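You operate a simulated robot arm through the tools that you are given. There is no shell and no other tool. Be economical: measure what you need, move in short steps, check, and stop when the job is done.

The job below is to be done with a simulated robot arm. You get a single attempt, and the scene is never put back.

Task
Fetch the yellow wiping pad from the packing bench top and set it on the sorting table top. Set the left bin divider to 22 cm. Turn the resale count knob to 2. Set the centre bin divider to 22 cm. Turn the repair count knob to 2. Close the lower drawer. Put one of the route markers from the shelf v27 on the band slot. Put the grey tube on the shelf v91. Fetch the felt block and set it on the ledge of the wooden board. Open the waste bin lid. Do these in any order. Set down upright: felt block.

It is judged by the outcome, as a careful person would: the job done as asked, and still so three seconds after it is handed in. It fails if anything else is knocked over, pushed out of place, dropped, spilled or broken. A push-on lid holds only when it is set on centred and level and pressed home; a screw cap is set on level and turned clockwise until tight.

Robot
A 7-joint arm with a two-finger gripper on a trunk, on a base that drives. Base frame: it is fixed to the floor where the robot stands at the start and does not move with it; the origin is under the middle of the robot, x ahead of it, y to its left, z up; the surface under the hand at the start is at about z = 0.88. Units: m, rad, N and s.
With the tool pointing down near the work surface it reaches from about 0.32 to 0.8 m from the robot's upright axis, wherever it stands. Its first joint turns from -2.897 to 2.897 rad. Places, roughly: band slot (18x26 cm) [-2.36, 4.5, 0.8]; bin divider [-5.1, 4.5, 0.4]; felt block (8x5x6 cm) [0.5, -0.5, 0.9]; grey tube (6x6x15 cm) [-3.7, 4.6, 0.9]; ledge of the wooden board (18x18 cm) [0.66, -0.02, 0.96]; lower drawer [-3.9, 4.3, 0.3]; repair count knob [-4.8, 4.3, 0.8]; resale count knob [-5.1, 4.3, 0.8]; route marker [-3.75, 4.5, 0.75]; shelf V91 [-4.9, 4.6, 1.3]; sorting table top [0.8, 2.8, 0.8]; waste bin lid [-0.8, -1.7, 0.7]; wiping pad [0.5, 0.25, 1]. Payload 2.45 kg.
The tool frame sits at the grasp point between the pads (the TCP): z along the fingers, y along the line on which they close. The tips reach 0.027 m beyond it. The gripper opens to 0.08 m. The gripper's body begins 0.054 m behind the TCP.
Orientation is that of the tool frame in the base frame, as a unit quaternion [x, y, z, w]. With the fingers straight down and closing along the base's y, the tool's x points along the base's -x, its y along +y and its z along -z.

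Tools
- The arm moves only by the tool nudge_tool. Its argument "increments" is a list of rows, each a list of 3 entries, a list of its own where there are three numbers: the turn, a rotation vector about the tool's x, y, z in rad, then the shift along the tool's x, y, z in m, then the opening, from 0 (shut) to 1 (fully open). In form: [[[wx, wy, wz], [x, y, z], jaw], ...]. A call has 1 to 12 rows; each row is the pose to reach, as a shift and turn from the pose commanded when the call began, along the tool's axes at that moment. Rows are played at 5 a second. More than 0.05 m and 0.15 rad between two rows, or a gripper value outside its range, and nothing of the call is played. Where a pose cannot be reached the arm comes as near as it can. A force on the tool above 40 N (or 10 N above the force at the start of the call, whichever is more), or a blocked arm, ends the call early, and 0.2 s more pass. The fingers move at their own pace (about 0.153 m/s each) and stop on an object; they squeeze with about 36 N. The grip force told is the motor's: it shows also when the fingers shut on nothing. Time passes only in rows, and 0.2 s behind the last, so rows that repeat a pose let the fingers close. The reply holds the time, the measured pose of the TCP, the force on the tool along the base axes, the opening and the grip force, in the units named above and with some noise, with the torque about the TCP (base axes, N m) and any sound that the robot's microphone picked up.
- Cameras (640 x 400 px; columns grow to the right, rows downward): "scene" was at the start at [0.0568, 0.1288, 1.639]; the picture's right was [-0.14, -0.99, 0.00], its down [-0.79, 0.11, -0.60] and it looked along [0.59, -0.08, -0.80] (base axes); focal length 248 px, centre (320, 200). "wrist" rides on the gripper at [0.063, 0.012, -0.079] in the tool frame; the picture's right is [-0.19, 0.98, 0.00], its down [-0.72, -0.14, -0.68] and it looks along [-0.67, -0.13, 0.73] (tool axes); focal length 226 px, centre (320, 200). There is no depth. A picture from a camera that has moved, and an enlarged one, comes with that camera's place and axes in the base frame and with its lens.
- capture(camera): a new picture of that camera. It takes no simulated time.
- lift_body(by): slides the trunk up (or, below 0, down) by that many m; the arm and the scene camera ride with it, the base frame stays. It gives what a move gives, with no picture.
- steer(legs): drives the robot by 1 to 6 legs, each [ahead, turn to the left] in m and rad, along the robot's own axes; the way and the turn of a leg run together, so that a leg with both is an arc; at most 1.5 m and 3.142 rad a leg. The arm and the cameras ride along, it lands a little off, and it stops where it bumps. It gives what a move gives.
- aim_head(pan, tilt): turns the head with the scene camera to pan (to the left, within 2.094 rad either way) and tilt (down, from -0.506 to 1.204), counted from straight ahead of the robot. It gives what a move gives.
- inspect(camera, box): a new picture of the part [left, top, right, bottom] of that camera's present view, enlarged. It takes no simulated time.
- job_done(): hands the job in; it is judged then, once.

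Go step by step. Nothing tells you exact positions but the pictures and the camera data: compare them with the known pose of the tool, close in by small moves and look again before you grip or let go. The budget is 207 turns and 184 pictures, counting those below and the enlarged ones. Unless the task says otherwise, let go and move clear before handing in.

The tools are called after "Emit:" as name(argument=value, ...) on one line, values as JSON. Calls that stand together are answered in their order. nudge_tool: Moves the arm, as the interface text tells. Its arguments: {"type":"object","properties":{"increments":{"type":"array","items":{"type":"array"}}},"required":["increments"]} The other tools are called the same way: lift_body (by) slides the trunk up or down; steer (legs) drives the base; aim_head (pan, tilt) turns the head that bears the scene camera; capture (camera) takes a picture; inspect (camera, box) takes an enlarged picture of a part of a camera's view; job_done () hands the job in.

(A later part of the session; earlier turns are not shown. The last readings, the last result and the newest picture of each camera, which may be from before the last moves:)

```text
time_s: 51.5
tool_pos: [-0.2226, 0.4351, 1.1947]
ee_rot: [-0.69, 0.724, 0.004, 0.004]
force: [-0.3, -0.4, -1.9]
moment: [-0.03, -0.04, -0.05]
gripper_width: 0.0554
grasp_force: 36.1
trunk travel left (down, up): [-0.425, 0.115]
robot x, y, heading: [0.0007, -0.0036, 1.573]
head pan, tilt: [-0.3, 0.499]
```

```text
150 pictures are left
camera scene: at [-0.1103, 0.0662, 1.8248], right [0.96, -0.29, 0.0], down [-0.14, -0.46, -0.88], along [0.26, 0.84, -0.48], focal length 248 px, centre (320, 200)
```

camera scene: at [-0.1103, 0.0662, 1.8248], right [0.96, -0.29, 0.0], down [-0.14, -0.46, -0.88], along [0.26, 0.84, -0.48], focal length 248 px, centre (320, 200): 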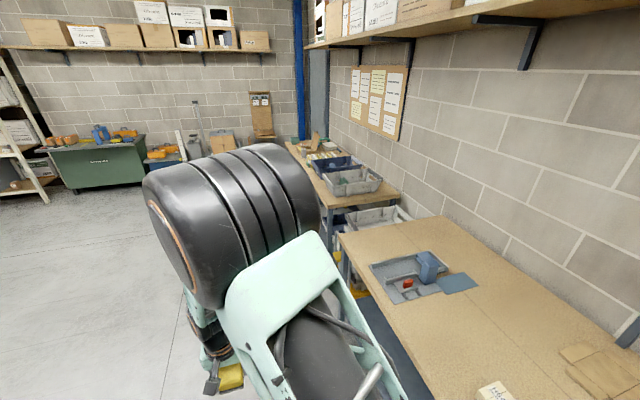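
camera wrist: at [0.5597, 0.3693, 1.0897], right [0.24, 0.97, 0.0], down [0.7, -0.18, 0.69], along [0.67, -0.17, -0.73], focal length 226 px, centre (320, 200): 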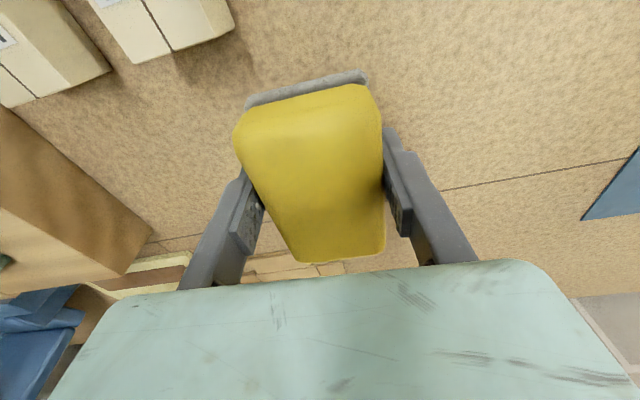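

Emit:
steer(legs=[[1.4, 0], [1.2, 0], [0, -1.571]])

Emit:
aim_head(pan=0.25, tilt=0.8)

Emit:
capture(camera="scene")

Emit:
capture(camera="wrist")

```text
time_s: 68.1
tool_pos: [0.407, 2.864, 1.1951]
ee_rot: [0.005, 1.0, 0.0, 0.004]
force: [-0.2, -0.5, -1.1]
moment: [-0.02, 0.01, 0.01]
gripper_width: 0.0554
grasp_force: 35.9
trunk travel left (down, up): [-0.425, 0.115]
robot x, y, heading: [-0.0195, 2.6275, 0.034]
head pan, tilt: [-0.3, 0.499]
```

```text
time_s: 69.1
tool_pos: [0.4075, 2.8667, 1.1959]
ee_rot: [0.005, 1.0, -0.001, 0.005]
force: [0.0, 0.2, -1.1]
moment: [0.0, 0.0, 0.0]
gripper_width: 0.0552
grasp_force: 35.8
trunk travel left (down, up): [-0.425, 0.115]
robot x, y, heading: [-0.0205, 2.6267, 0.04]
head pan, tilt: [0.25, 0.799]
```

```text
149 pictures are left
camera scene: at [0.0361, 2.7888, 1.799], right [0.28, -0.96, 0.0], down [-0.69, -0.2, -0.7], along [0.67, 0.2, -0.72], focal length 248 px, centre (320, 200)
```

scene: 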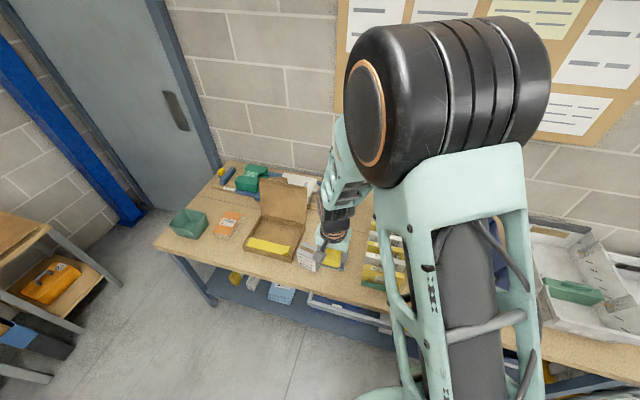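

```text
148 pictures are left
camera wrist: at [0.3423, 2.8785, 1.276], right [0.2, 0.98, 0.0], down [0.71, -0.15, 0.69], along [0.67, -0.14, -0.73], focal length 226 px, centre (320, 200)
```

wrist: 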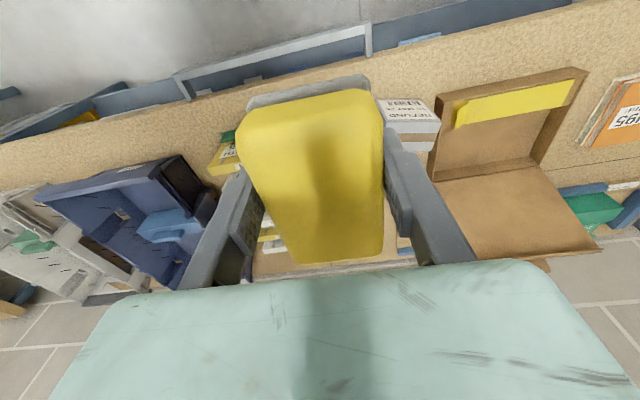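

Emit:
nudge_tool(increments=[[[0, 0, 0], [0, -0.045, 0], 0], [[0, 0, 0], [0, -0.09, 0], 0], [[0, 0, 0], [0, -0.135, 0], 0], [[0, 0, 0], [0, -0.18, 0], 0], [[0, 0, 0], [0, -0.22, 0], 0], [[0, 0, 0], [0, -0.26, 0], 0], [[0, 0, 0], [0, -0.3, 0], 0]])

Emit:
aim_head(pan=0.6, tilt=0.8)

Emit:
capture(camera="scene")

Emit:
inspect(camera="scene", box=[180, 130, 440, 300])

Emit:
capture(camera="wrist")

```text
time_s: 70.7
tool_pos: [0.4031, 2.5634, 1.1935]
ee_rot: [0.006, 1.0, 0.001, 0.004]
force: [0.5, 0.6, -0.9]
moment: [0.02, -0.02, -0.01]
gripper_width: 0.0553
grasp_force: 36.0
trunk travel left (down, up): [-0.425, 0.115]
robot x, y, heading: [-0.0209, 2.6273, 0.047]
head pan, tilt: [0.25, 0.799]
```

```text
time_s: 71.5
tool_pos: [0.4035, 2.5652, 1.194]
ee_rot: [0.005, 1.0, -0.001, 0.005]
force: [0.6, 0.6, 0.5]
moment: [-0.02, 0.02, -0.01]
gripper_width: 0.0551
grasp_force: 35.9
trunk travel left (down, up): [-0.425, 0.115]
robot x, y, heading: [-0.0156, 2.6285, 0.04]
head pan, tilt: [0.6, 0.799]
```

```text
147 pictures are left
camera scene: at [0.0235, 2.8136, 1.799], right [0.6, -0.8, 0.0], down [-0.58, -0.43, -0.7], along [0.56, 0.42, -0.72], focal length 248 px, centre (320, 200)
```

scene: 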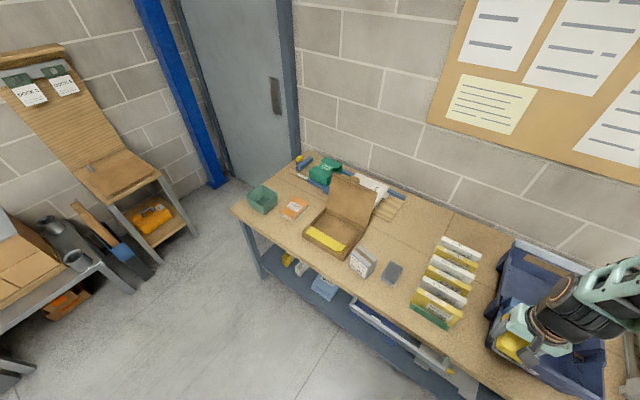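

```text
2.35 times, centred on (310, 215) of scene
camera zoom: at [0.0235, 2.8136, 1.799], right [0.6, -0.8, 0.0], down [-0.58, -0.43, -0.7], along [0.56, 0.42, -0.72], focal length 583 px, centre (344, 165)
```

zoom: 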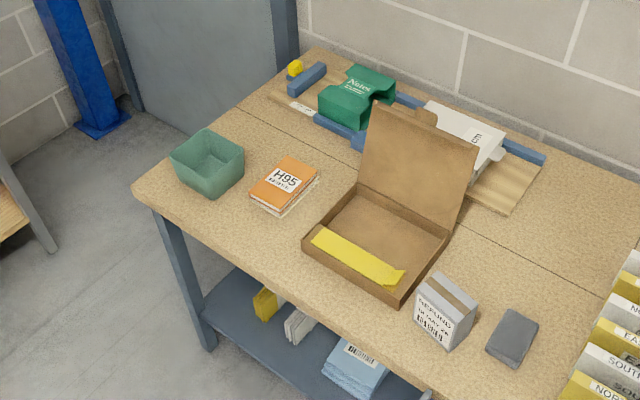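

```text
145 pictures are left
camera wrist: at [0.3383, 2.5782, 1.2741], right [0.2, 0.98, 0.0], down [0.71, -0.15, 0.69], along [0.67, -0.14, -0.73], focal length 226 px, centre (320, 200)
```

wrist: 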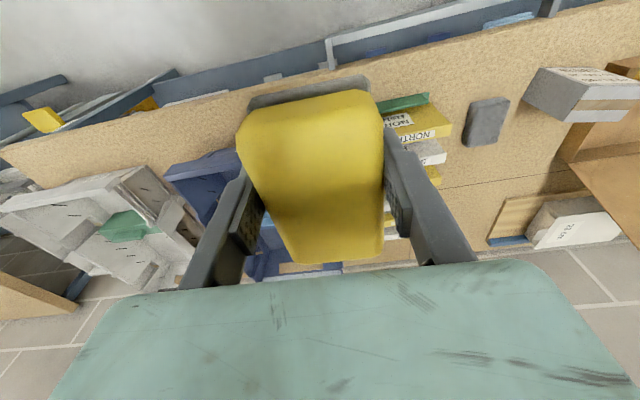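

A free patch lies between the open carton, the grey cloth and the card row, around (0.73, 2.92). I'll shift the robot left along the table for reach.

Emit:
steer(legs=[[0, 1.53], [0.3, 0], [0, -1.571], [0.05, 0]])

Emit:
aim_head(pan=0.1, tilt=0.9)

Emit:
capture(camera="scene")

Emit:
capture(camera="wrist")

```text
time_s: 81.8
tool_pos: [0.4451, 2.8465, 1.1963]
ee_rot: [0.026, 1.0, 0.0, 0.006]
force: [-1.1, -0.8, -0.5]
moment: [0.02, -0.02, -0.04]
gripper_width: 0.0551
grasp_force: 36.0
trunk travel left (down, up): [-0.425, 0.115]
robot x, y, heading: [0.0303, 2.9262, -0.002]
head pan, tilt: [0.6, 0.799]
```

```text
time_s: 82.8
tool_pos: [0.4479, 2.8467, 1.1939]
ee_rot: [0.026, 1.0, 0.0, 0.005]
force: [0.0, -0.2, -0.4]
moment: [0.0, 0.0, -0.02]
gripper_width: 0.0553
grasp_force: 35.9
trunk travel left (down, up): [-0.425, 0.115]
robot x, y, heading: [0.0321, 2.9242, -0.001]
head pan, tilt: [0.099, 0.901]
```

```text
144 pictures are left
camera scene: at [0.0877, 3.0727, 1.791], right [0.1, -1.0, 0.0], down [-0.78, -0.08, -0.62], along [0.62, 0.06, -0.78], focal length 248 px, centre (320, 200)
```

scene: 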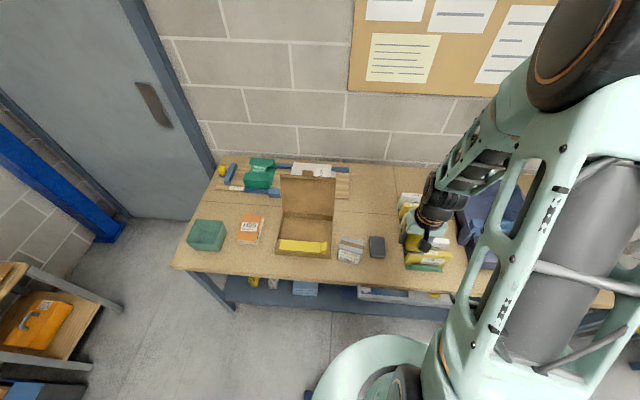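

```text
143 pictures are left
camera wrist: at [0.3839, 2.8622, 1.2742], right [0.24, 0.97, 0.0], down [0.7, -0.18, 0.69], along [0.67, -0.17, -0.73], focal length 226 px, centre (320, 200)
```

wrist: 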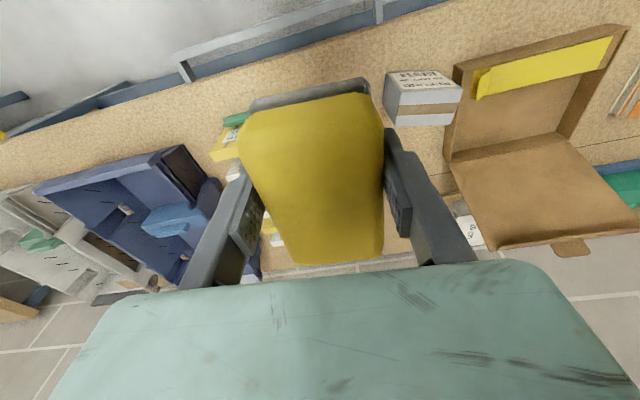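

Emit:
nudge_tool(increments=[[[0, 0, 0], [-0.045, 0.01, 0], 0], [[0, 0, 0], [-0.09, 0.025, 0], 0], [[0, 0, 0], [-0.135, 0.04, 0], 0], [[0, 0, 0], [-0.18, 0.055, 0], 0], [[0, 0, 0], [-0.225, 0.07, 0], 0], [[0, 0, 0], [-0.26, 0.08, 0], 0], [[0, 0, 0], [-0.288, 0.088, 0.03], 0], [[0, 0, 0], [-0.288, 0.088, 0.07], 0], [[0, 0, 0], [-0.288, 0.088, 0.11], 0], [[0, 0, 0], [-0.288, 0.088, 0.15], 0]])

Emit:
capture(camera="wrist")

Emit:
inspect(camera="scene", box=[240, 150, 500, 310])

```text
time_s: 85.0
tool_pos: [0.743, 2.9184, 1.0473]
ee_rot: [0.027, 1.0, 0.0, 0.005]
force: [0.3, 0.7, -0.7]
moment: [-0.02, 0.0, -0.01]
gripper_width: 0.0549
grasp_force: 35.8
trunk travel left (down, up): [-0.425, 0.115]
robot x, y, heading: [0.0291, 2.9283, 0.001]
head pan, tilt: [0.099, 0.901]
```

```text
142 pictures are left
camera wrist: at [0.6778, 2.9346, 1.1277], right [0.24, 0.97, 0.0], down [0.7, -0.18, 0.69], along [0.67, -0.17, -0.72], focal length 226 px, centre (320, 200)
```

wrist: 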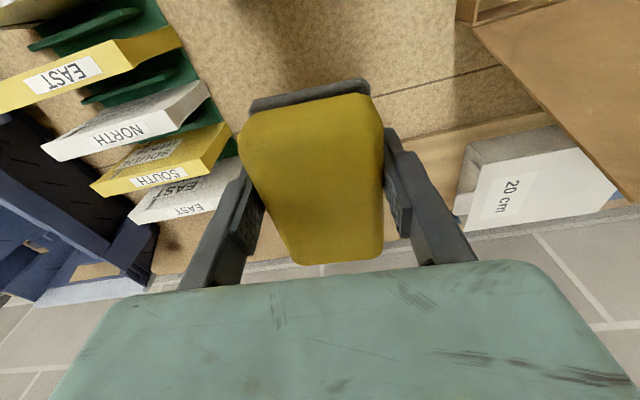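

```text
2.46 times, centred on (370, 230) of scene
camera zoom: at [0.0882, 3.0727, 1.791], right [0.1, -1.0, 0.0], down [-0.78, -0.08, -0.62], along [0.62, 0.06, -0.78], focal length 610 px, centre (197, 126)
```

zoom: 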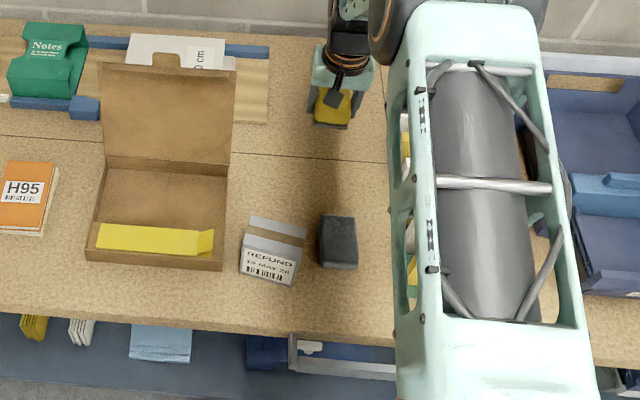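

Emit:
nudge_tool(increments=[[[0, 0, 0], [0, 0.03, 0], 0], [[0, 0, 0], [0, 0.03, 0.04], 0], [[0, 0, 0], [0, 0.03, 0.08], 0], [[0, 0, 0], [0, 0.03, 0.11], 0], [[0, 0, 0], [0, 0.03, 0.12], 0]])

Emit:
capture(camera="wrist")

Emit:
nudge_tool(increments=[[[0, 0, 0], [0, 0, 0.007], 0], [[0, 0, 0], [0, 0, 0.013], 0], [[0, 0, 0], [0, 0, 0.019], 0], [[0, 0, 0], [0, 0, 0.024], 0]])

```text
time_s: 86.2
tool_pos: [0.7437, 2.9512, 0.9269]
ee_rot: [0.025, 1.0, 0.0, 0.006]
force: [-0.4, -0.8, -1.6]
moment: [-0.02, 0.03, 0.0]
gripper_width: 0.0551
grasp_force: 36.0
trunk travel left (down, up): [-0.425, 0.115]
robot x, y, heading: [0.0279, 2.93, 0.002]
head pan, tilt: [0.099, 0.901]
```

```text
140 pictures are left
camera wrist: at [0.6796, 2.966, 1.0059], right [0.24, 0.97, 0.0], down [0.7, -0.18, 0.69], along [0.67, -0.17, -0.73], focal length 226 px, centre (320, 200)
```

wrist: 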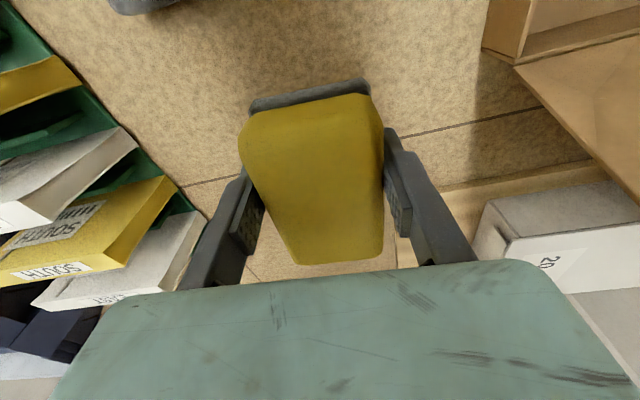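

```text
time_s: 87.2
tool_pos: [0.7441, 2.9483, 0.9039]
ee_rot: [0.026, 1.0, -0.001, 0.005]
force: [-0.2, -0.3, -1.5]
moment: [-0.03, 0.0, -0.01]
gripper_width: 0.0552
grasp_force: 35.6
trunk travel left (down, up): [-0.425, 0.115]
robot x, y, heading: [0.0269, 2.9282, -0.002]
head pan, tilt: [0.099, 0.901]
```

Emit:
nudge_tool(increments=[[[0, 0, 0], [0, 0, 0.005], 0], [[0, 0, 0], [0, 0, 0.01], 0], [[0, 0, 0], [0, 0, 0.015], 0], [[0, 0, 0], [0, 0, 0.02], 0]])

Emit:
nudge_tool(increments=[[[0, 0, 0], [0, 0, 0.005], 0], [[0, 0, 0], [0, 0, 0.01], 0], [[0, 0, 0], [0, 0, 0.015], 0], [[0, 0, 0], [0, 0, 0.02], 0]])

Emit:
capture(camera="wrist")

```text
time_s: 88.2
tool_pos: [0.7445, 2.9487, 0.8828]
ee_rot: [0.026, 1.0, 0.0, 0.005]
force: [0.1, 0.1, -0.6]
moment: [0.0, 0.05, 0.03]
gripper_width: 0.0553
grasp_force: 36.2
trunk travel left (down, up): [-0.425, 0.115]
robot x, y, heading: [0.0285, 2.9295, 0.002]
head pan, tilt: [0.099, 0.901]
```

```text
time_s: 89.2
tool_pos: [0.7447, 2.9483, 0.8627]
ee_rot: [0.027, 1.0, -0.001, 0.005]
force: [-0.7, -0.5, 0.0]
moment: [0.0, 0.01, 0.02]
gripper_width: 0.0552
grasp_force: 36.3
trunk travel left (down, up): [-0.425, 0.115]
robot x, y, heading: [0.0325, 2.925, -0.002]
head pan, tilt: [0.099, 0.901]
```

```text
139 pictures are left
camera wrist: at [0.6809, 2.9649, 0.9431], right [0.24, 0.97, 0.0], down [0.7, -0.18, 0.69], along [0.67, -0.17, -0.72], focal length 226 px, centre (320, 200)
```

wrist: 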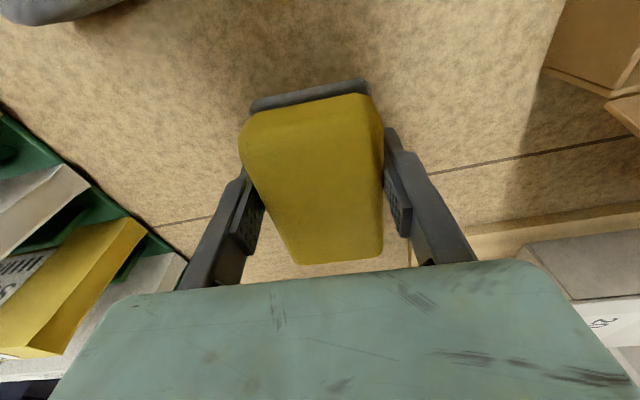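

Emit:
nudge_tool(increments=[[[0, 0, 0], [0, 0, 0.005], 0], [[0, 0, 0], [0, 0, 0.01], 0], [[0, 0, 0], [0, 0, 0.015], 0], [[0, 0, 0], [0, 0, 0.018], 0], [[0, 0, 0], [0, 0, 0.021], 0], [[0, 0, 0], [0, 0, 0.024], 0]])

Emit:
capture(camera="wrist")

```text
time_s: 90.6
tool_pos: [0.7458, 2.9494, 0.84]
ee_rot: [0.027, 1.0, 0.0, 0.005]
force: [-0.1, -0.1, -0.8]
moment: [0.04, 0.04, -0.04]
gripper_width: 0.0554
grasp_force: 36.1
trunk travel left (down, up): [-0.425, 0.115]
robot x, y, heading: [0.0235, 2.9264, 0.002]
head pan, tilt: [0.099, 0.901]
```

```text
138 pictures are left
camera wrist: at [0.6815, 2.9653, 0.9195], right [0.24, 0.97, 0.0], down [0.7, -0.18, 0.69], along [0.67, -0.17, -0.73], focal length 226 px, centre (320, 200)
```

wrist: 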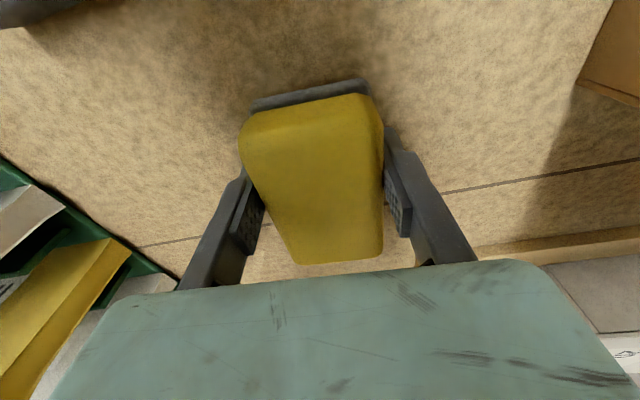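

Emit:
nudge_tool(increments=[[[0, 0, 0], [0, 0, 0.003], 0], [[0, 0, 0], [0, 0, 0.006], 0], [[0, 0, 0], [0, 0, 0.009], 0], [[0, 0, 0], [0, 0, 0.012], 0], [[0, 0, 0], [0, 0, 0.015], 0], [[0, 0, 0], [0, 0, 0.018], 0]])

Emit:
capture(camera="wrist")

```text
time_s: 91.7
tool_pos: [0.7479, 2.9495, 0.8325]
ee_rot: [0.026, 1.0, 0.0, 0.009]
force: [-1.5, -0.2, 18.3]
moment: [0.02, 0.67, 0.03]
gripper_width: 0.0553
grasp_force: 36.3
trunk travel left (down, up): [-0.425, 0.115]
robot x, y, heading: [0.0302, 2.9286, 0.0]
head pan, tilt: [0.099, 0.901]
stopped in row 5: the force on the tool passed its limit at 41 N (the readings are from after the stop); the commanded pose is now the measured one
```

```text
137 pictures are left
camera wrist: at [0.684, 2.9656, 0.9115], right [0.24, 0.97, 0.0], down [0.7, -0.18, 0.7], along [0.68, -0.17, -0.72], focal length 226 px, centre (320, 200)
```

wrist: 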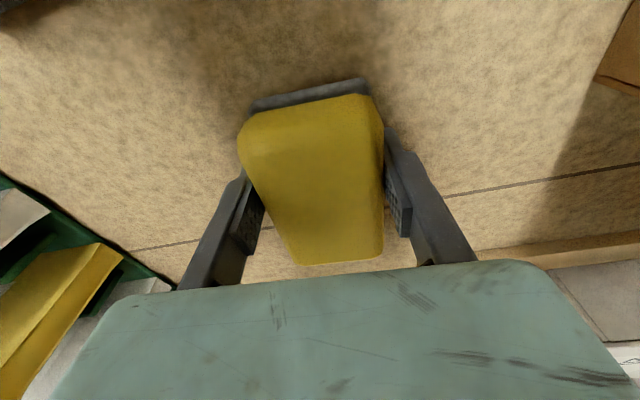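

Contact at table height ~0.80. Release and rise.

Emit:
nudge_tool(increments=[[[0, 0, 0], [0, 0, -0.002], 0], [[0, 0, 0], [0, 0, -0.002], 1], [[0, 0, 0], [0, 0, -0.002], 1], [[0, 0, 0], [0, 0, -0.04], 1], [[0, 0, 0], [0, 0, -0.08], 1], [[0, 0, 0], [0, 0, -0.12], 1], [[0, 0, 0], [0, 0, -0.165], 1], [[0, 0, 0], [0, 0, -0.21], 1], [[0, 0, 0], [0, 0, -0.255], 1], [[0, 0, 0], [0, 0, -0.3], 1], [[0, 0, 0], [0, 0, -0.345], 1]])

Emit:
nudge_tool(increments=[[[0, 0, 0], [0.045, 0, 0], 1], [[0, 0, 0], [0.09, 0, 0], 1], [[0, 0, 0], [0.135, 0, 0], 1], [[0, 0, 0], [0.18, 0, 0], 1], [[0, 0, 0], [0.225, 0, 0], 1], [[0, 0, 0], [0.26, 0, 0], 1], [[0, 0, 0], [0.29, 0, 0], 1]])

Emit:
capture(camera="scene")

Emit:
capture(camera="wrist")

```text
time_s: 94.1
tool_pos: [0.7404, 2.9511, 1.1748]
ee_rot: [0.027, 1.0, -0.001, 0.007]
force: [-0.4, -0.5, 1.0]
moment: [-0.01, -0.01, -0.03]
gripper_width: 0.0802
grasp_force: 0.0
trunk travel left (down, up): [-0.425, 0.115]
robot x, y, heading: [0.0306, 2.9293, -0.006]
head pan, tilt: [0.099, 0.901]
```

```text
time_s: 95.7
tool_pos: [0.4517, 2.964, 1.1696]
ee_rot: [0.026, 1.0, 0.0, 0.009]
force: [-0.4, 0.2, 0.1]
moment: [0.02, 0.0, 0.04]
gripper_width: 0.08
grasp_force: 0.0
trunk travel left (down, up): [-0.425, 0.115]
robot x, y, heading: [0.0311, 2.9275, 0.001]
head pan, tilt: [0.099, 0.901]
```

```text
136 pictures are left
camera scene: at [0.0863, 3.0728, 1.7911], right [0.1, -1.0, 0.0], down [-0.78, -0.08, -0.62], along [0.62, 0.06, -0.78], focal length 248 px, centre (320, 200)
```

scene: 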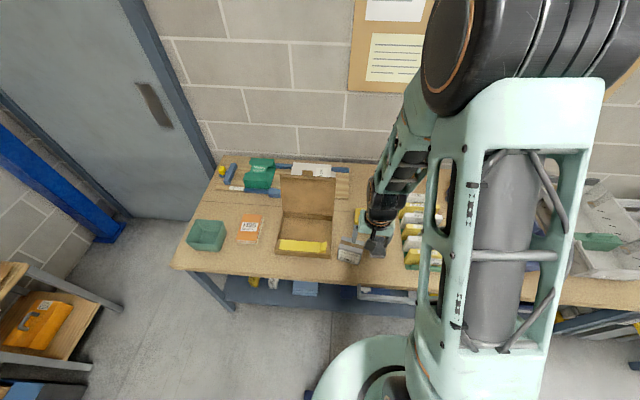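

```text
135 pictures are left
camera wrist: at [0.387, 2.9794, 1.2494], right [0.24, 0.97, 0.0], down [0.7, -0.18, 0.69], along [0.67, -0.17, -0.72], focal length 226 px, centre (320, 200)
```

wrist: 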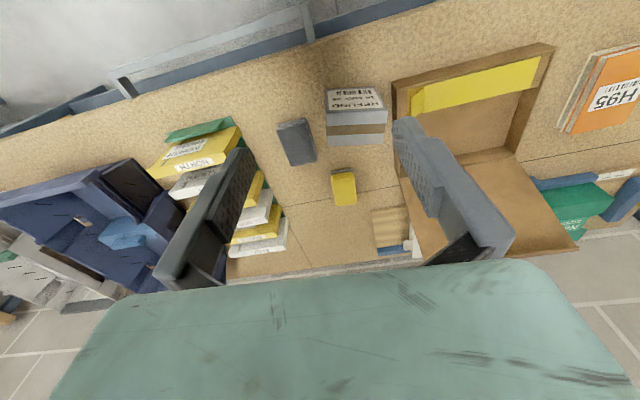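

Pad is set down. Now turn and head for the far stations, looking as I go.

Emit:
steer(legs=[[0, 2.9]])

Emit:
aim_head(pan=-0.3, tilt=0.25)

Emit:
capture(camera="scene")

```text
time_s: 101.0
tool_pos: [-0.2409, 3.2591, 1.1697]
ee_rot: [0.871, -0.491, -0.006, -0.004]
force: [-0.2, 0.2, 0.3]
moment: [-0.05, 0.01, 0.02]
gripper_width: 0.0803
grasp_force: 0.1
trunk travel left (down, up): [-0.425, 0.115]
robot x, y, heading: [0.0299, 2.927, 2.16]
head pan, tilt: [0.099, 0.901]
stopped in leg 1: the robot was blocked; the commanded pose is now the measured one
```

```text
time_s: 102.1
tool_pos: [-0.241, 3.2589, 1.1693]
ee_rot: [0.871, -0.491, -0.007, -0.003]
force: [0.2, 0.1, 0.1]
moment: [0.04, 0.0, -0.01]
gripper_width: 0.0801
grasp_force: 0.0
trunk travel left (down, up): [-0.425, 0.115]
robot x, y, heading: [0.0278, 2.9271, 2.164]
head pan, tilt: [-0.3, 0.25]
```

```text
134 pictures are left
camera scene: at [-0.1017, 2.9219, 1.848], right [0.96, 0.29, 0.0], down [0.07, -0.24, -0.97], along [-0.28, 0.93, -0.25], focal length 248 px, centre (320, 200)
```

scene: 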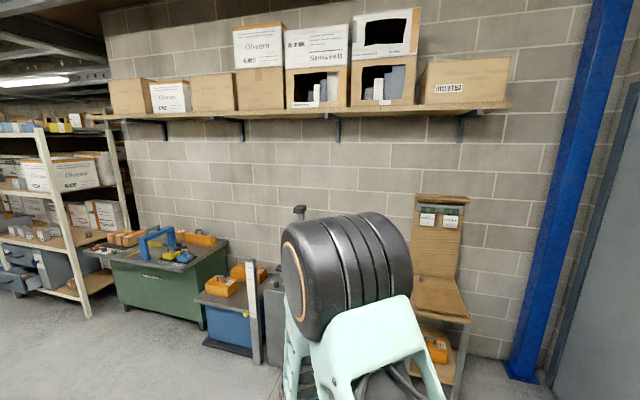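

Blocked partway through the turn, probably the base's rear against the table. I drive forward a bit before finishing the turn.

Emit:
steer(legs=[[0.3, 0], [0, 0.7]])

Emit:
aim_head(pan=-2.0, tilt=0.6)

Emit:
capture(camera="scene")

Emit:
aim_head(pan=-0.5, tilt=0.3)

Emit:
capture(camera="scene")

```text
time_s: 106.1
tool_pos: [-0.5604, 3.2518, 1.1701]
ee_rot: [0.988, -0.156, -0.007, -0.001]
force: [-1.0, 1.0, -0.6]
moment: [-0.01, 0.0, 0.03]
gripper_width: 0.0803
grasp_force: 0.0
trunk travel left (down, up): [-0.425, 0.115]
robot x, y, heading: [-0.1401, 3.1789, 2.876]
head pan, tilt: [-0.3, 0.25]
```

```text
time_s: 107.8
tool_pos: [-0.5598, 3.2516, 1.1685]
ee_rot: [0.988, -0.156, -0.009, -0.001]
force: [0.5, 0.2, 0.4]
moment: [0.01, 0.0, -0.03]
gripper_width: 0.08
grasp_force: 0.1
trunk travel left (down, up): [-0.425, 0.115]
robot x, y, heading: [-0.1409, 3.1797, 2.882]
head pan, tilt: [-2.0, 0.6]
```

```text
133 pictures are left
camera scene: at [-0.0983, 3.1051, 1.8159], right [0.77, -0.64, 0.0], down [-0.36, -0.43, -0.83], along [0.53, 0.64, -0.56], focal length 248 px, centre (320, 200)
```

scene: 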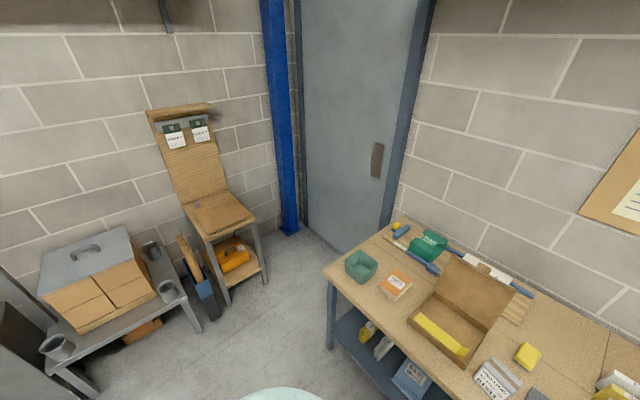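

```text
time_s: 109.4
tool_pos: [-0.56, 3.2531, 1.1694]
ee_rot: [0.988, -0.156, -0.007, -0.001]
force: [-0.1, 0.2, 0.6]
moment: [0.02, 0.01, 0.0]
gripper_width: 0.0799
grasp_force: 0.0
trunk travel left (down, up): [-0.425, 0.115]
robot x, y, heading: [-0.1403, 3.1784, 2.878]
head pan, tilt: [-0.499, 0.3]
```

```text
132 pictures are left
camera scene: at [-0.2222, 3.1016, 1.8433], right [0.69, 0.72, 0.0], down [0.21, -0.2, -0.96], along [-0.69, 0.66, -0.3], focal length 248 px, centre (320, 200)
```

scene: 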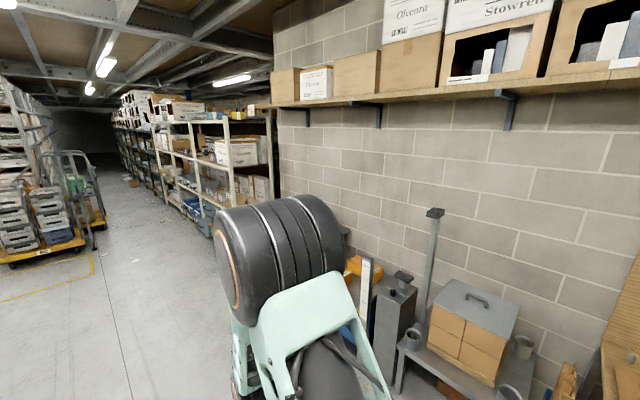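

Emit:
steer(legs=[[0, 0.263], [1.2, 0], [1.0, 0], [0, -1.571]])

Emit:
aim_head(pan=0.35, tilt=0.45)

Emit:
capture(camera="scene")

Emit:
aim_head(pan=1.1, tilt=0.3)

Emit:
capture(camera="scene")

```text
time_s: 125.2
tool_pos: [-2.3883, 3.5952, 1.1703]
ee_rot: [-0.687, 0.726, 0.006, 0.006]
force: [-0.2, 0.0, -0.2]
moment: [0.0, -0.02, 0.02]
gripper_width: 0.0801
grasp_force: 0.0
trunk travel left (down, up): [-0.425, 0.115]
robot x, y, heading: [-2.3561, 3.1708, 1.562]
head pan, tilt: [-0.499, 0.3]
```

```text
time_s: 126.3
tool_pos: [-2.3884, 3.5949, 1.169]
ee_rot: [-0.687, 0.726, 0.006, 0.006]
force: [0.6, 0.3, 0.0]
moment: [0.02, -0.01, -0.02]
gripper_width: 0.0803
grasp_force: 0.0
trunk travel left (down, up): [-0.425, 0.115]
robot x, y, heading: [-2.3529, 3.1744, 1.565]
head pan, tilt: [0.351, 0.45]
```

```text
131 pictures are left
camera scene: at [-2.5211, 3.2386, 1.8294], right [0.94, 0.34, 0.0], down [0.15, -0.41, -0.9], along [-0.3, 0.85, -0.44], focal length 248 px, centre (320, 200)
```

scene: 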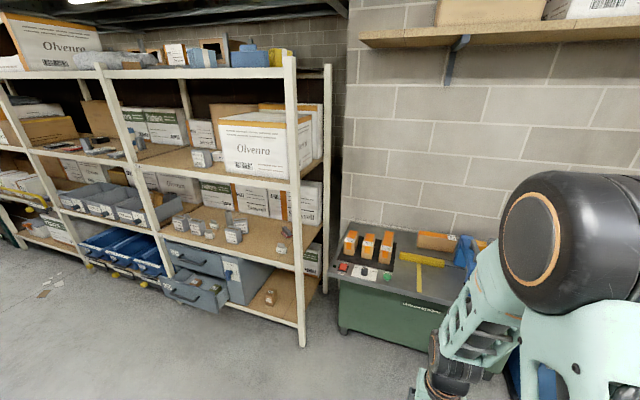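

```text
time_s: 127.5
tool_pos: [-2.3878, 3.5954, 1.1696]
ee_rot: [-0.687, 0.727, 0.006, 0.006]
force: [0.0, 0.5, 0.3]
moment: [0.0, 0.01, -0.05]
gripper_width: 0.08
grasp_force: 0.1
trunk travel left (down, up): [-0.425, 0.115]
robot x, y, heading: [-2.3507, 3.1719, 1.564]
head pan, tilt: [1.1, 0.3]
```

```text
130 pictures are left
camera scene: at [-2.573, 3.1951, 1.8433], right [0.46, 0.89, 0.0], down [0.26, -0.14, -0.96], along [-0.85, 0.44, -0.3], focal length 248 px, centre (320, 200)
```

scene: 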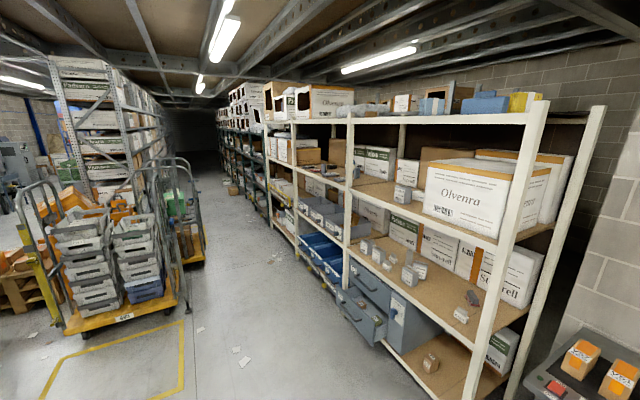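

Emit:
nudge_tool(increments=[[[0, 0, 0], [0, 0.045, 0], 1], [[0, 0, 0], [0, 0.09, 0], 1], [[0, 0, 0], [0, 0.135, 0], 1], [[0, 0, 0], [0, 0.18, 0], 1], [[0, 0, 0], [0, 0.225, 0], 1], [[0, 0, 0], [0, 0.27, 0], 1], [[0, 0, 0], [0, 0.31, 0], 1]])

Emit:
aim_head(pan=0.0, tilt=0.6)

Emit:
capture(camera="scene")

Emit:
capture(camera="wrist")

```text
time_s: 129.1
tool_pos: [-2.6994, 3.6157, 1.1714]
ee_rot: [-0.687, 0.726, 0.005, 0.006]
force: [0.5, -0.2, 0.0]
moment: [0.02, -0.01, -0.04]
gripper_width: 0.0799
grasp_force: 0.1
trunk travel left (down, up): [-0.425, 0.115]
robot x, y, heading: [-2.3488, 3.1743, 1.562]
head pan, tilt: [1.1, 0.3]
```

```text
time_s: 130.4
tool_pos: [-2.7, 3.6166, 1.1715]
ee_rot: [-0.687, 0.727, 0.005, 0.006]
force: [0.0, -0.1, 0.1]
moment: [-0.02, 0.02, -0.02]
gripper_width: 0.0799
grasp_force: 0.1
trunk travel left (down, up): [-0.425, 0.115]
robot x, y, heading: [-2.3549, 3.1711, 1.561]
head pan, tilt: [0.0, 0.6]
```

```text
129 pictures are left
camera scene: at [-2.4897, 3.2405, 1.8158], right [1.0, -0.01, 0.0], down [0.0, -0.56, -0.83], along [0.0, 0.83, -0.56], focal length 248 px, centre (320, 200)
```

scene: 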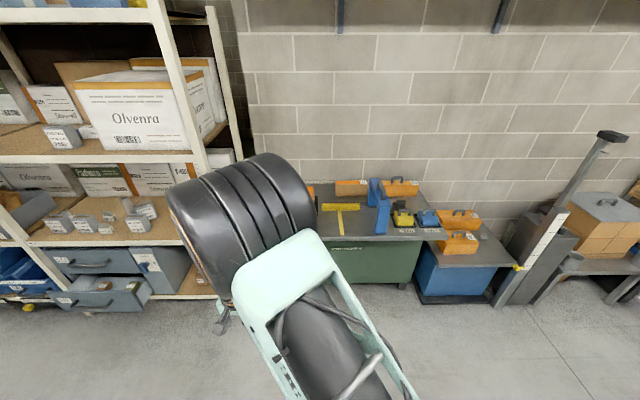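

```text
128 pictures are left
camera wrist: at [-2.7151, 3.5517, 1.2502], right [-0.97, 0.25, 0.0], down [0.18, 0.7, 0.69], along [0.17, 0.67, -0.72], focal length 226 px, centre (320, 200)
```

wrist: 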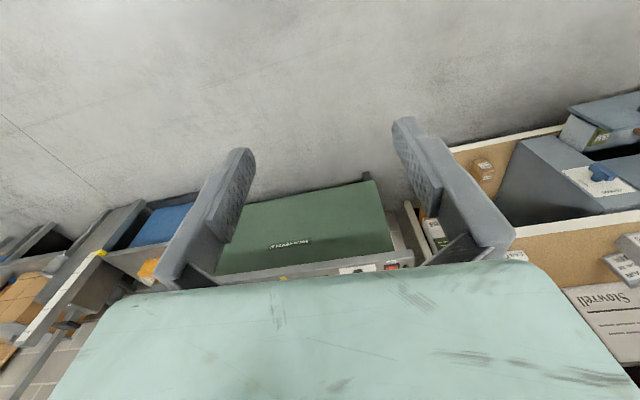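

Emit:
inspect(camera="scene", box=[300, 150, 520, 290])

Emit:
inspect(camera="scene", box=[0, 120, 240, 320])

```text
2.86 times, centred on (410, 220) of scene
camera zoom: at [-2.4897, 3.2405, 1.8158], right [1.0, -0.01, 0.0], down [0.0, -0.56, -0.83], along [0.0, 0.83, -0.56], focal length 708 px, centre (63, 143)
```

zoom: 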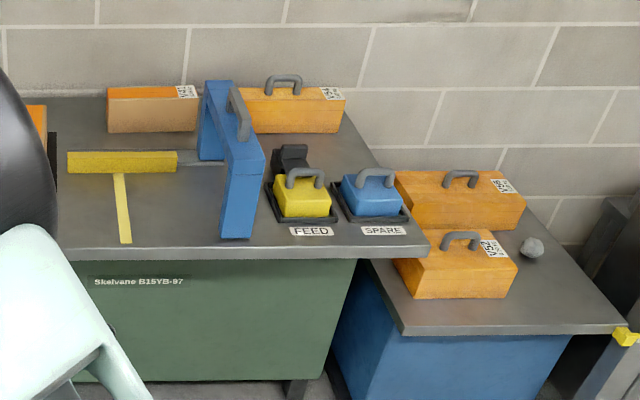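

```text
2.00 times, centred on (120, 220) of scene
camera zoom: at [-2.4897, 3.2405, 1.8158], right [1.0, -0.01, 0.0], down [0.0, -0.56, -0.83], along [0.0, 0.83, -0.56], focal length 496 px, centre (720, 160)
```

zoom: 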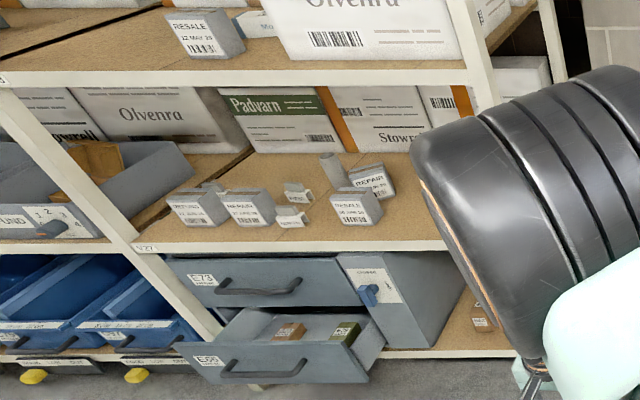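

Band slot seems to be the spot left of the blue arch on the green bench; shelf V27 and the open lower drawer are on the rack to the left. Moving in front of the rack.

Emit:
nudge_tool(increments=[[[0, 0, 0], [0.0, -0.045, 0], 1], [[0, 0, 0], [0, -0.09, 0], 1], [[0, 0, 0], [0, -0.135, 0], 1], [[0, 0, 0], [0, -0.18, 0], 1], [[0, 0, 0], [0.03, -0.22, 0], 1], [[0, 0, 0], [0.05, -0.26, 0], 1]])

Emit:
steer(legs=[[0, 1.571], [1.35, 0], [0, -1.571]])

Emit:
aim_head(pan=0.0, tilt=0.6)

Emit:
capture(camera="scene")

Emit:
capture(camera="wrist")

```text
time_s: 131.8
tool_pos: [-2.4361, 3.5503, 1.1704]
ee_rot: [-0.687, 0.726, 0.005, 0.006]
force: [1.0, -0.3, 0.1]
moment: [0.0, 0.02, -0.05]
gripper_width: 0.08
grasp_force: 0.1
trunk travel left (down, up): [-0.425, 0.115]
robot x, y, heading: [-2.355, 3.1692, 1.567]
head pan, tilt: [0.0, 0.6]
```

```text
time_s: 146.3
tool_pos: [-3.7794, 3.5856, 1.1697]
ee_rot: [-0.682, 0.731, 0.005, 0.006]
force: [1.0, 0.0, -0.2]
moment: [0.02, 0.01, 0.0]
gripper_width: 0.0795
grasp_force: 0.0
trunk travel left (down, up): [-0.425, 0.115]
robot x, y, heading: [-3.7, 3.2064, 1.551]
head pan, tilt: [0.0, 0.6]
```

```text
time_s: 146.9
tool_pos: [-3.7793, 3.5857, 1.1703]
ee_rot: [-0.682, 0.731, 0.005, 0.005]
force: [0.0, -0.3, 0.9]
moment: [0.01, -0.07, -0.02]
gripper_width: 0.0799
grasp_force: 0.0
trunk travel left (down, up): [-0.425, 0.115]
robot x, y, heading: [-3.6973, 3.2086, 1.549]
head pan, tilt: [0.0, 0.6]
```

```text
125 pictures are left
camera scene: at [-3.8348, 3.277, 1.8158], right [1.0, -0.02, 0.0], down [-0.01, -0.57, -0.82], along [0.02, 0.82, -0.57], focal length 248 px, centre (320, 200)
```

scene: 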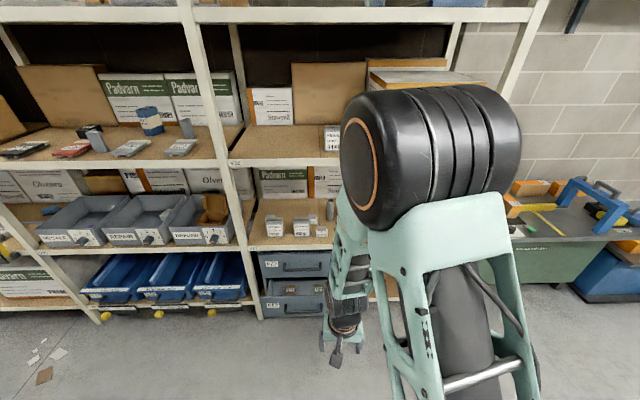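

```text
124 pictures are left
camera wrist: at [-3.7971, 3.5222, 1.2495], right [-0.96, 0.26, 0.0], down [0.19, 0.7, 0.69], along [0.18, 0.67, -0.72], focal length 226 px, centre (320, 200)
```

wrist: 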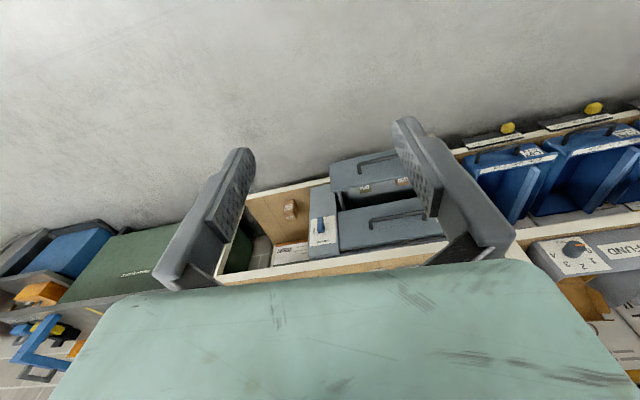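

Emit:
inspect(camera="scene", box=[0, 170, 260, 330])

Emit:
inspect(camera="scene", box=[230, 130, 410, 330])

Emit:
inspect(camera="scene", box=[0, 60, 260, 200])

```text
2.46 times, centred on (130, 250) of scene
camera zoom: at [-3.8348, 3.277, 1.8158], right [1.0, -0.02, 0.0], down [-0.01, -0.57, -0.82], along [0.02, 0.82, -0.57], focal length 610 px, centre (788, 77)
```

zoom: 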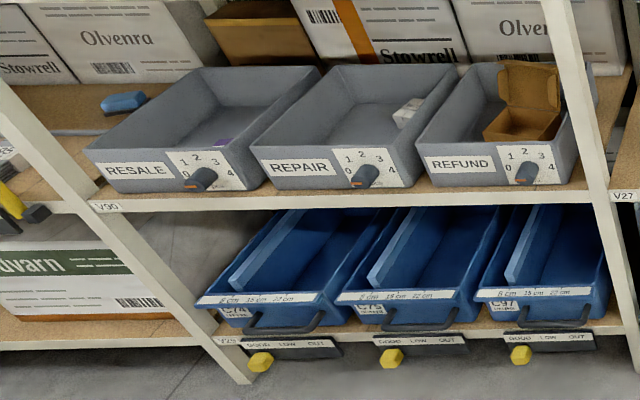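

```text
2.00 times, centred on (320, 230) of scene
camera zoom: at [-3.8348, 3.277, 1.8158], right [1.0, -0.02, 0.0], down [-0.01, -0.57, -0.82], along [0.02, 0.82, -0.57], focal length 496 px, centre (320, 140)
```

zoom: 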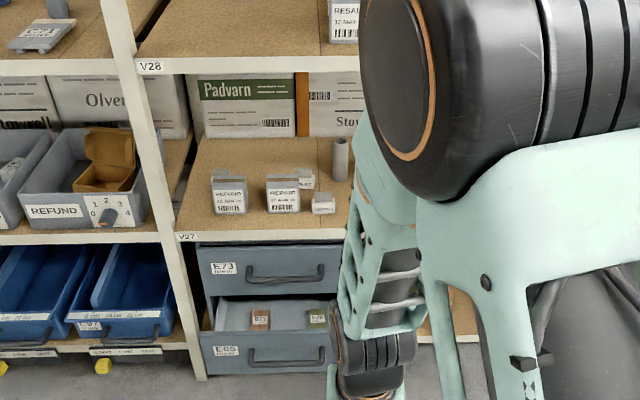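

```text
2.46 times, centred on (130, 130) of scene
camera zoom: at [-3.8348, 3.277, 1.8158], right [1.0, -0.02, 0.0], down [-0.01, -0.57, -0.82], along [0.02, 0.82, -0.57], focal length 610 px, centre (788, 372)
```

zoom: 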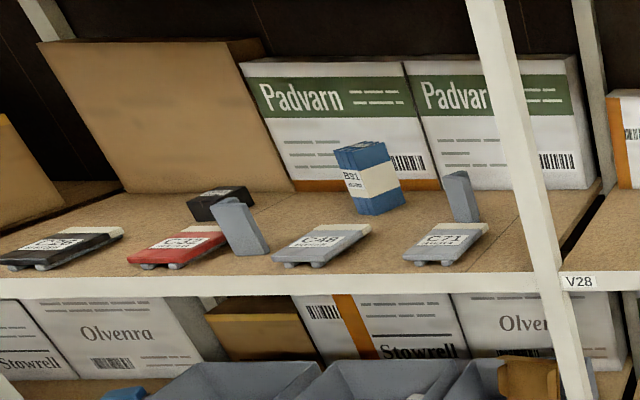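

I'll flip the gripper's yaw by 180° so the wrist camera will sit above when the hand is pitched forward into the shelves.

Emit:
nudge_tool(increments=[[[0, 0, -0.14], [0, 0, 0], 1], [[0, 0, -0.28], [0, 0, 0], 1], [[0, 0, -0.42], [0, 0, 0], 1], [[0, 0, -0.56], [0, 0, 0], 1], [[0, 0, -0.7], [0, 0, 0], 1], [[0, 0, -0.84], [0, 0, 0], 1], [[0, 0, -0.98], [0, 0, 0], 1], [[0, 0, -1.12], [0, 0, 0], 1], [[0, 0, -1.26], [0, 0, 0], 1], [[0, 0, -1.4], [0, 0, 0], 1], [[0, 0, -1.54], [0, 0, 0], 1]])

Emit:
nudge_tool(increments=[[[0, 0, -0.14], [0, 0, 0], 1], [[0, 0, -0.28], [0, 0, 0], 1], [[0, 0, -0.42], [0, 0, 0], 1], [[0, 0, -0.56], [0, 0, 0], 1], [[0, 0, -0.7], [0, 0, 0], 1], [[0, 0, -0.84], [0, 0, 0], 1], [[0, 0, -0.98], [0, 0, 0], 1], [[0, 0, -1.12], [0, 0, 0], 1], [[0, 0, -1.26], [0, 0, 0], 1], [[0, 0, -1.4], [0, 0, 0], 1], [[0, 0, -1.53], [0, 0, 0], 1]])

```text
time_s: 149.3
tool_pos: [-3.7802, 3.5856, 1.1691]
ee_rot: [0.999, -0.051, 0.0, -0.008]
force: [0.1, 0.0, -0.5]
moment: [0.02, 0.03, 0.01]
gripper_width: 0.0801
grasp_force: 0.0
trunk travel left (down, up): [-0.425, 0.115]
robot x, y, heading: [-3.7018, 3.2053, 1.549]
head pan, tilt: [0.0, 0.6]
```

```text
time_s: 151.7
tool_pos: [-3.7793, 3.5857, 1.17]
ee_rot: [0.755, 0.656, 0.005, -0.006]
force: [0.0, -0.3, -0.5]
moment: [0.0, -0.02, 0.01]
gripper_width: 0.08
grasp_force: 0.0
trunk travel left (down, up): [-0.425, 0.115]
robot x, y, heading: [-3.7004, 3.2082, 1.551]
head pan, tilt: [0.0, 0.6]
```

Emit:
nudge_tool(increments=[[[0, 0, -0.14], [0, 0, 0], 1]])

Emit:
nudge_tool(increments=[[[0, 0.14, 0], [0.02, 0, 0], 1], [[0, 0.28, 0], [0.04, 0, 0], 1], [[0, 0.42, 0], [0.06, 0, 0], 1], [[0, 0.56, 0], [0.08, 0, 0], 1], [[0, 0.7, 0], [0.1, 0, 0], 1], [[0, 0.84, 0], [0.12, 0, 0], 1], [[0, 0.98, 0], [0.14, 0, 0], 1], [[0, 1.12, 0], [0.16, 0, 0], 1], [[0, 1.26, 0], [0.18, 0, 0], 1], [[0, 1.4, 0], [0.2, 0, 0], 1], [[0, 1.54, 0], [0.2, 0, 0], 1]])

Emit:
capture(camera="wrist")

Emit:
capture(camera="scene")

```text
time_s: 152.1
tool_pos: [-3.7785, 3.5853, 1.1698]
ee_rot: [0.707, 0.707, 0.006, -0.006]
force: [0.3, 0.1, 0.0]
moment: [0.01, -0.03, -0.02]
gripper_width: 0.0798
grasp_force: 0.1
trunk travel left (down, up): [-0.425, 0.115]
robot x, y, heading: [-3.6987, 3.2067, 1.552]
head pan, tilt: [0.0, 0.6]
```

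```text
time_s: 154.5
tool_pos: [-3.7798, 3.7872, 1.171]
ee_rot: [0.503, 0.504, 0.497, -0.496]
force: [0.0, 0.5, -0.8]
moment: [0.02, 0.01, 0.01]
gripper_width: 0.0802
grasp_force: 0.0
out of reach, approached as far as the arm can: row 2, 8, 9
trunk travel left (down, up): [-0.425, 0.115]
robot x, y, heading: [-3.7028, 3.201, 1.555]
head pan, tilt: [0.0, 0.6]
```

```text
120 pictures are left
camera wrist: at [-3.7688, 3.7082, 1.2367], right [0.98, 0.0, -0.19], down [-0.14, -0.69, -0.71], along [-0.13, 0.72, -0.68], focal length 226 px, centre (320, 200)
```

wrist: 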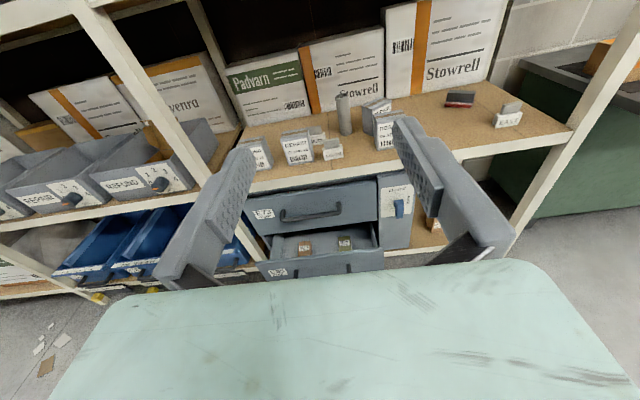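

```text
119 pictures are left
camera scene: at [-3.8369, 3.28, 1.8156], right [1.0, -0.02, 0.0], down [-0.01, -0.57, -0.82], along [0.02, 0.82, -0.57], focal length 248 px, centre (320, 200)
```

scene: 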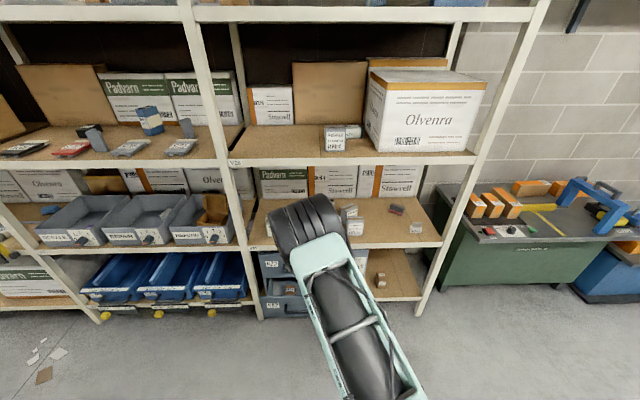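

Emit:
inspect(camera="wrist", box=[220, 70, 420, 195])

Emit:
inspect(camera="wrist", box=[380, 60, 580, 185])

Emit:
inspect(camera="wrist", box=[230, 170, 430, 290])

Emit:
inspect(camera="scene", box=[430, 160, 640, 290])

```text
3.20 times, centred on (320, 132) of wrist
camera zoom: at [-3.7688, 3.7082, 1.2367], right [0.98, 0.0, -0.19], down [-0.14, -0.69, -0.71], along [-0.13, 0.72, -0.68], focal length 723 px, centre (320, 416)
```

zoom: 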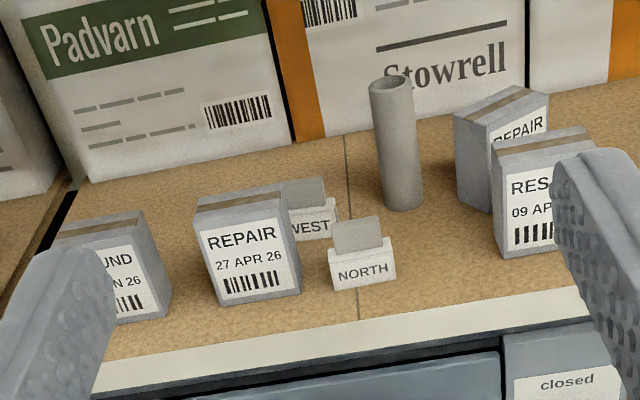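

```text
3.20 times, centred on (480, 122) of wrist
camera zoom: at [-3.7688, 3.7082, 1.2367], right [0.98, 0.0, -0.19], down [-0.14, -0.69, -0.71], along [-0.13, 0.72, -0.68], focal length 723 px, centre (-192, 448)
```

zoom: 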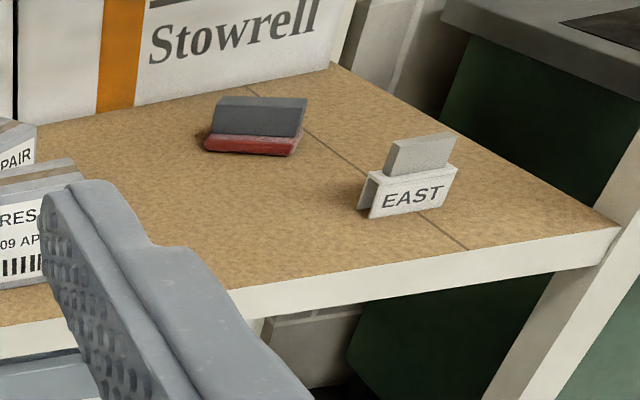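

```text
3.20 times, centred on (330, 230) of wrist
camera zoom: at [-3.7688, 3.7082, 1.2367], right [0.98, 0.0, -0.19], down [-0.14, -0.69, -0.71], along [-0.13, 0.72, -0.68], focal length 723 px, centre (288, 104)
```

zoom: 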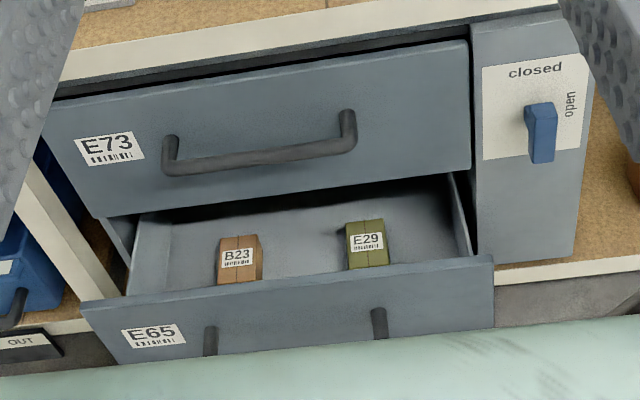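

```text
3.05 times, centred on (535, 225) of scene
camera zoom: at [-3.8369, 3.28, 1.8156], right [1.0, -0.02, 0.0], down [-0.01, -0.57, -0.82], along [0.02, 0.82, -0.57], focal length 755 px, centre (-335, 124)
```

zoom: 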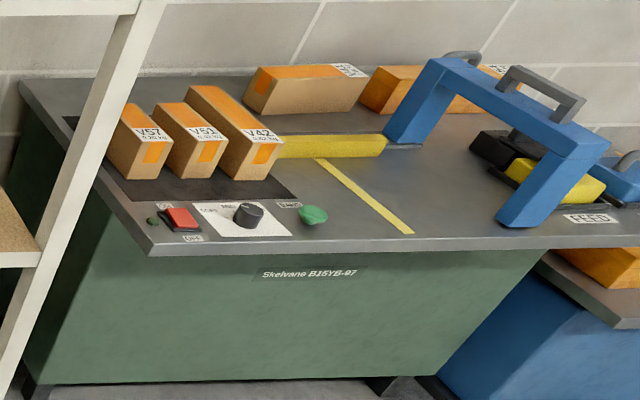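

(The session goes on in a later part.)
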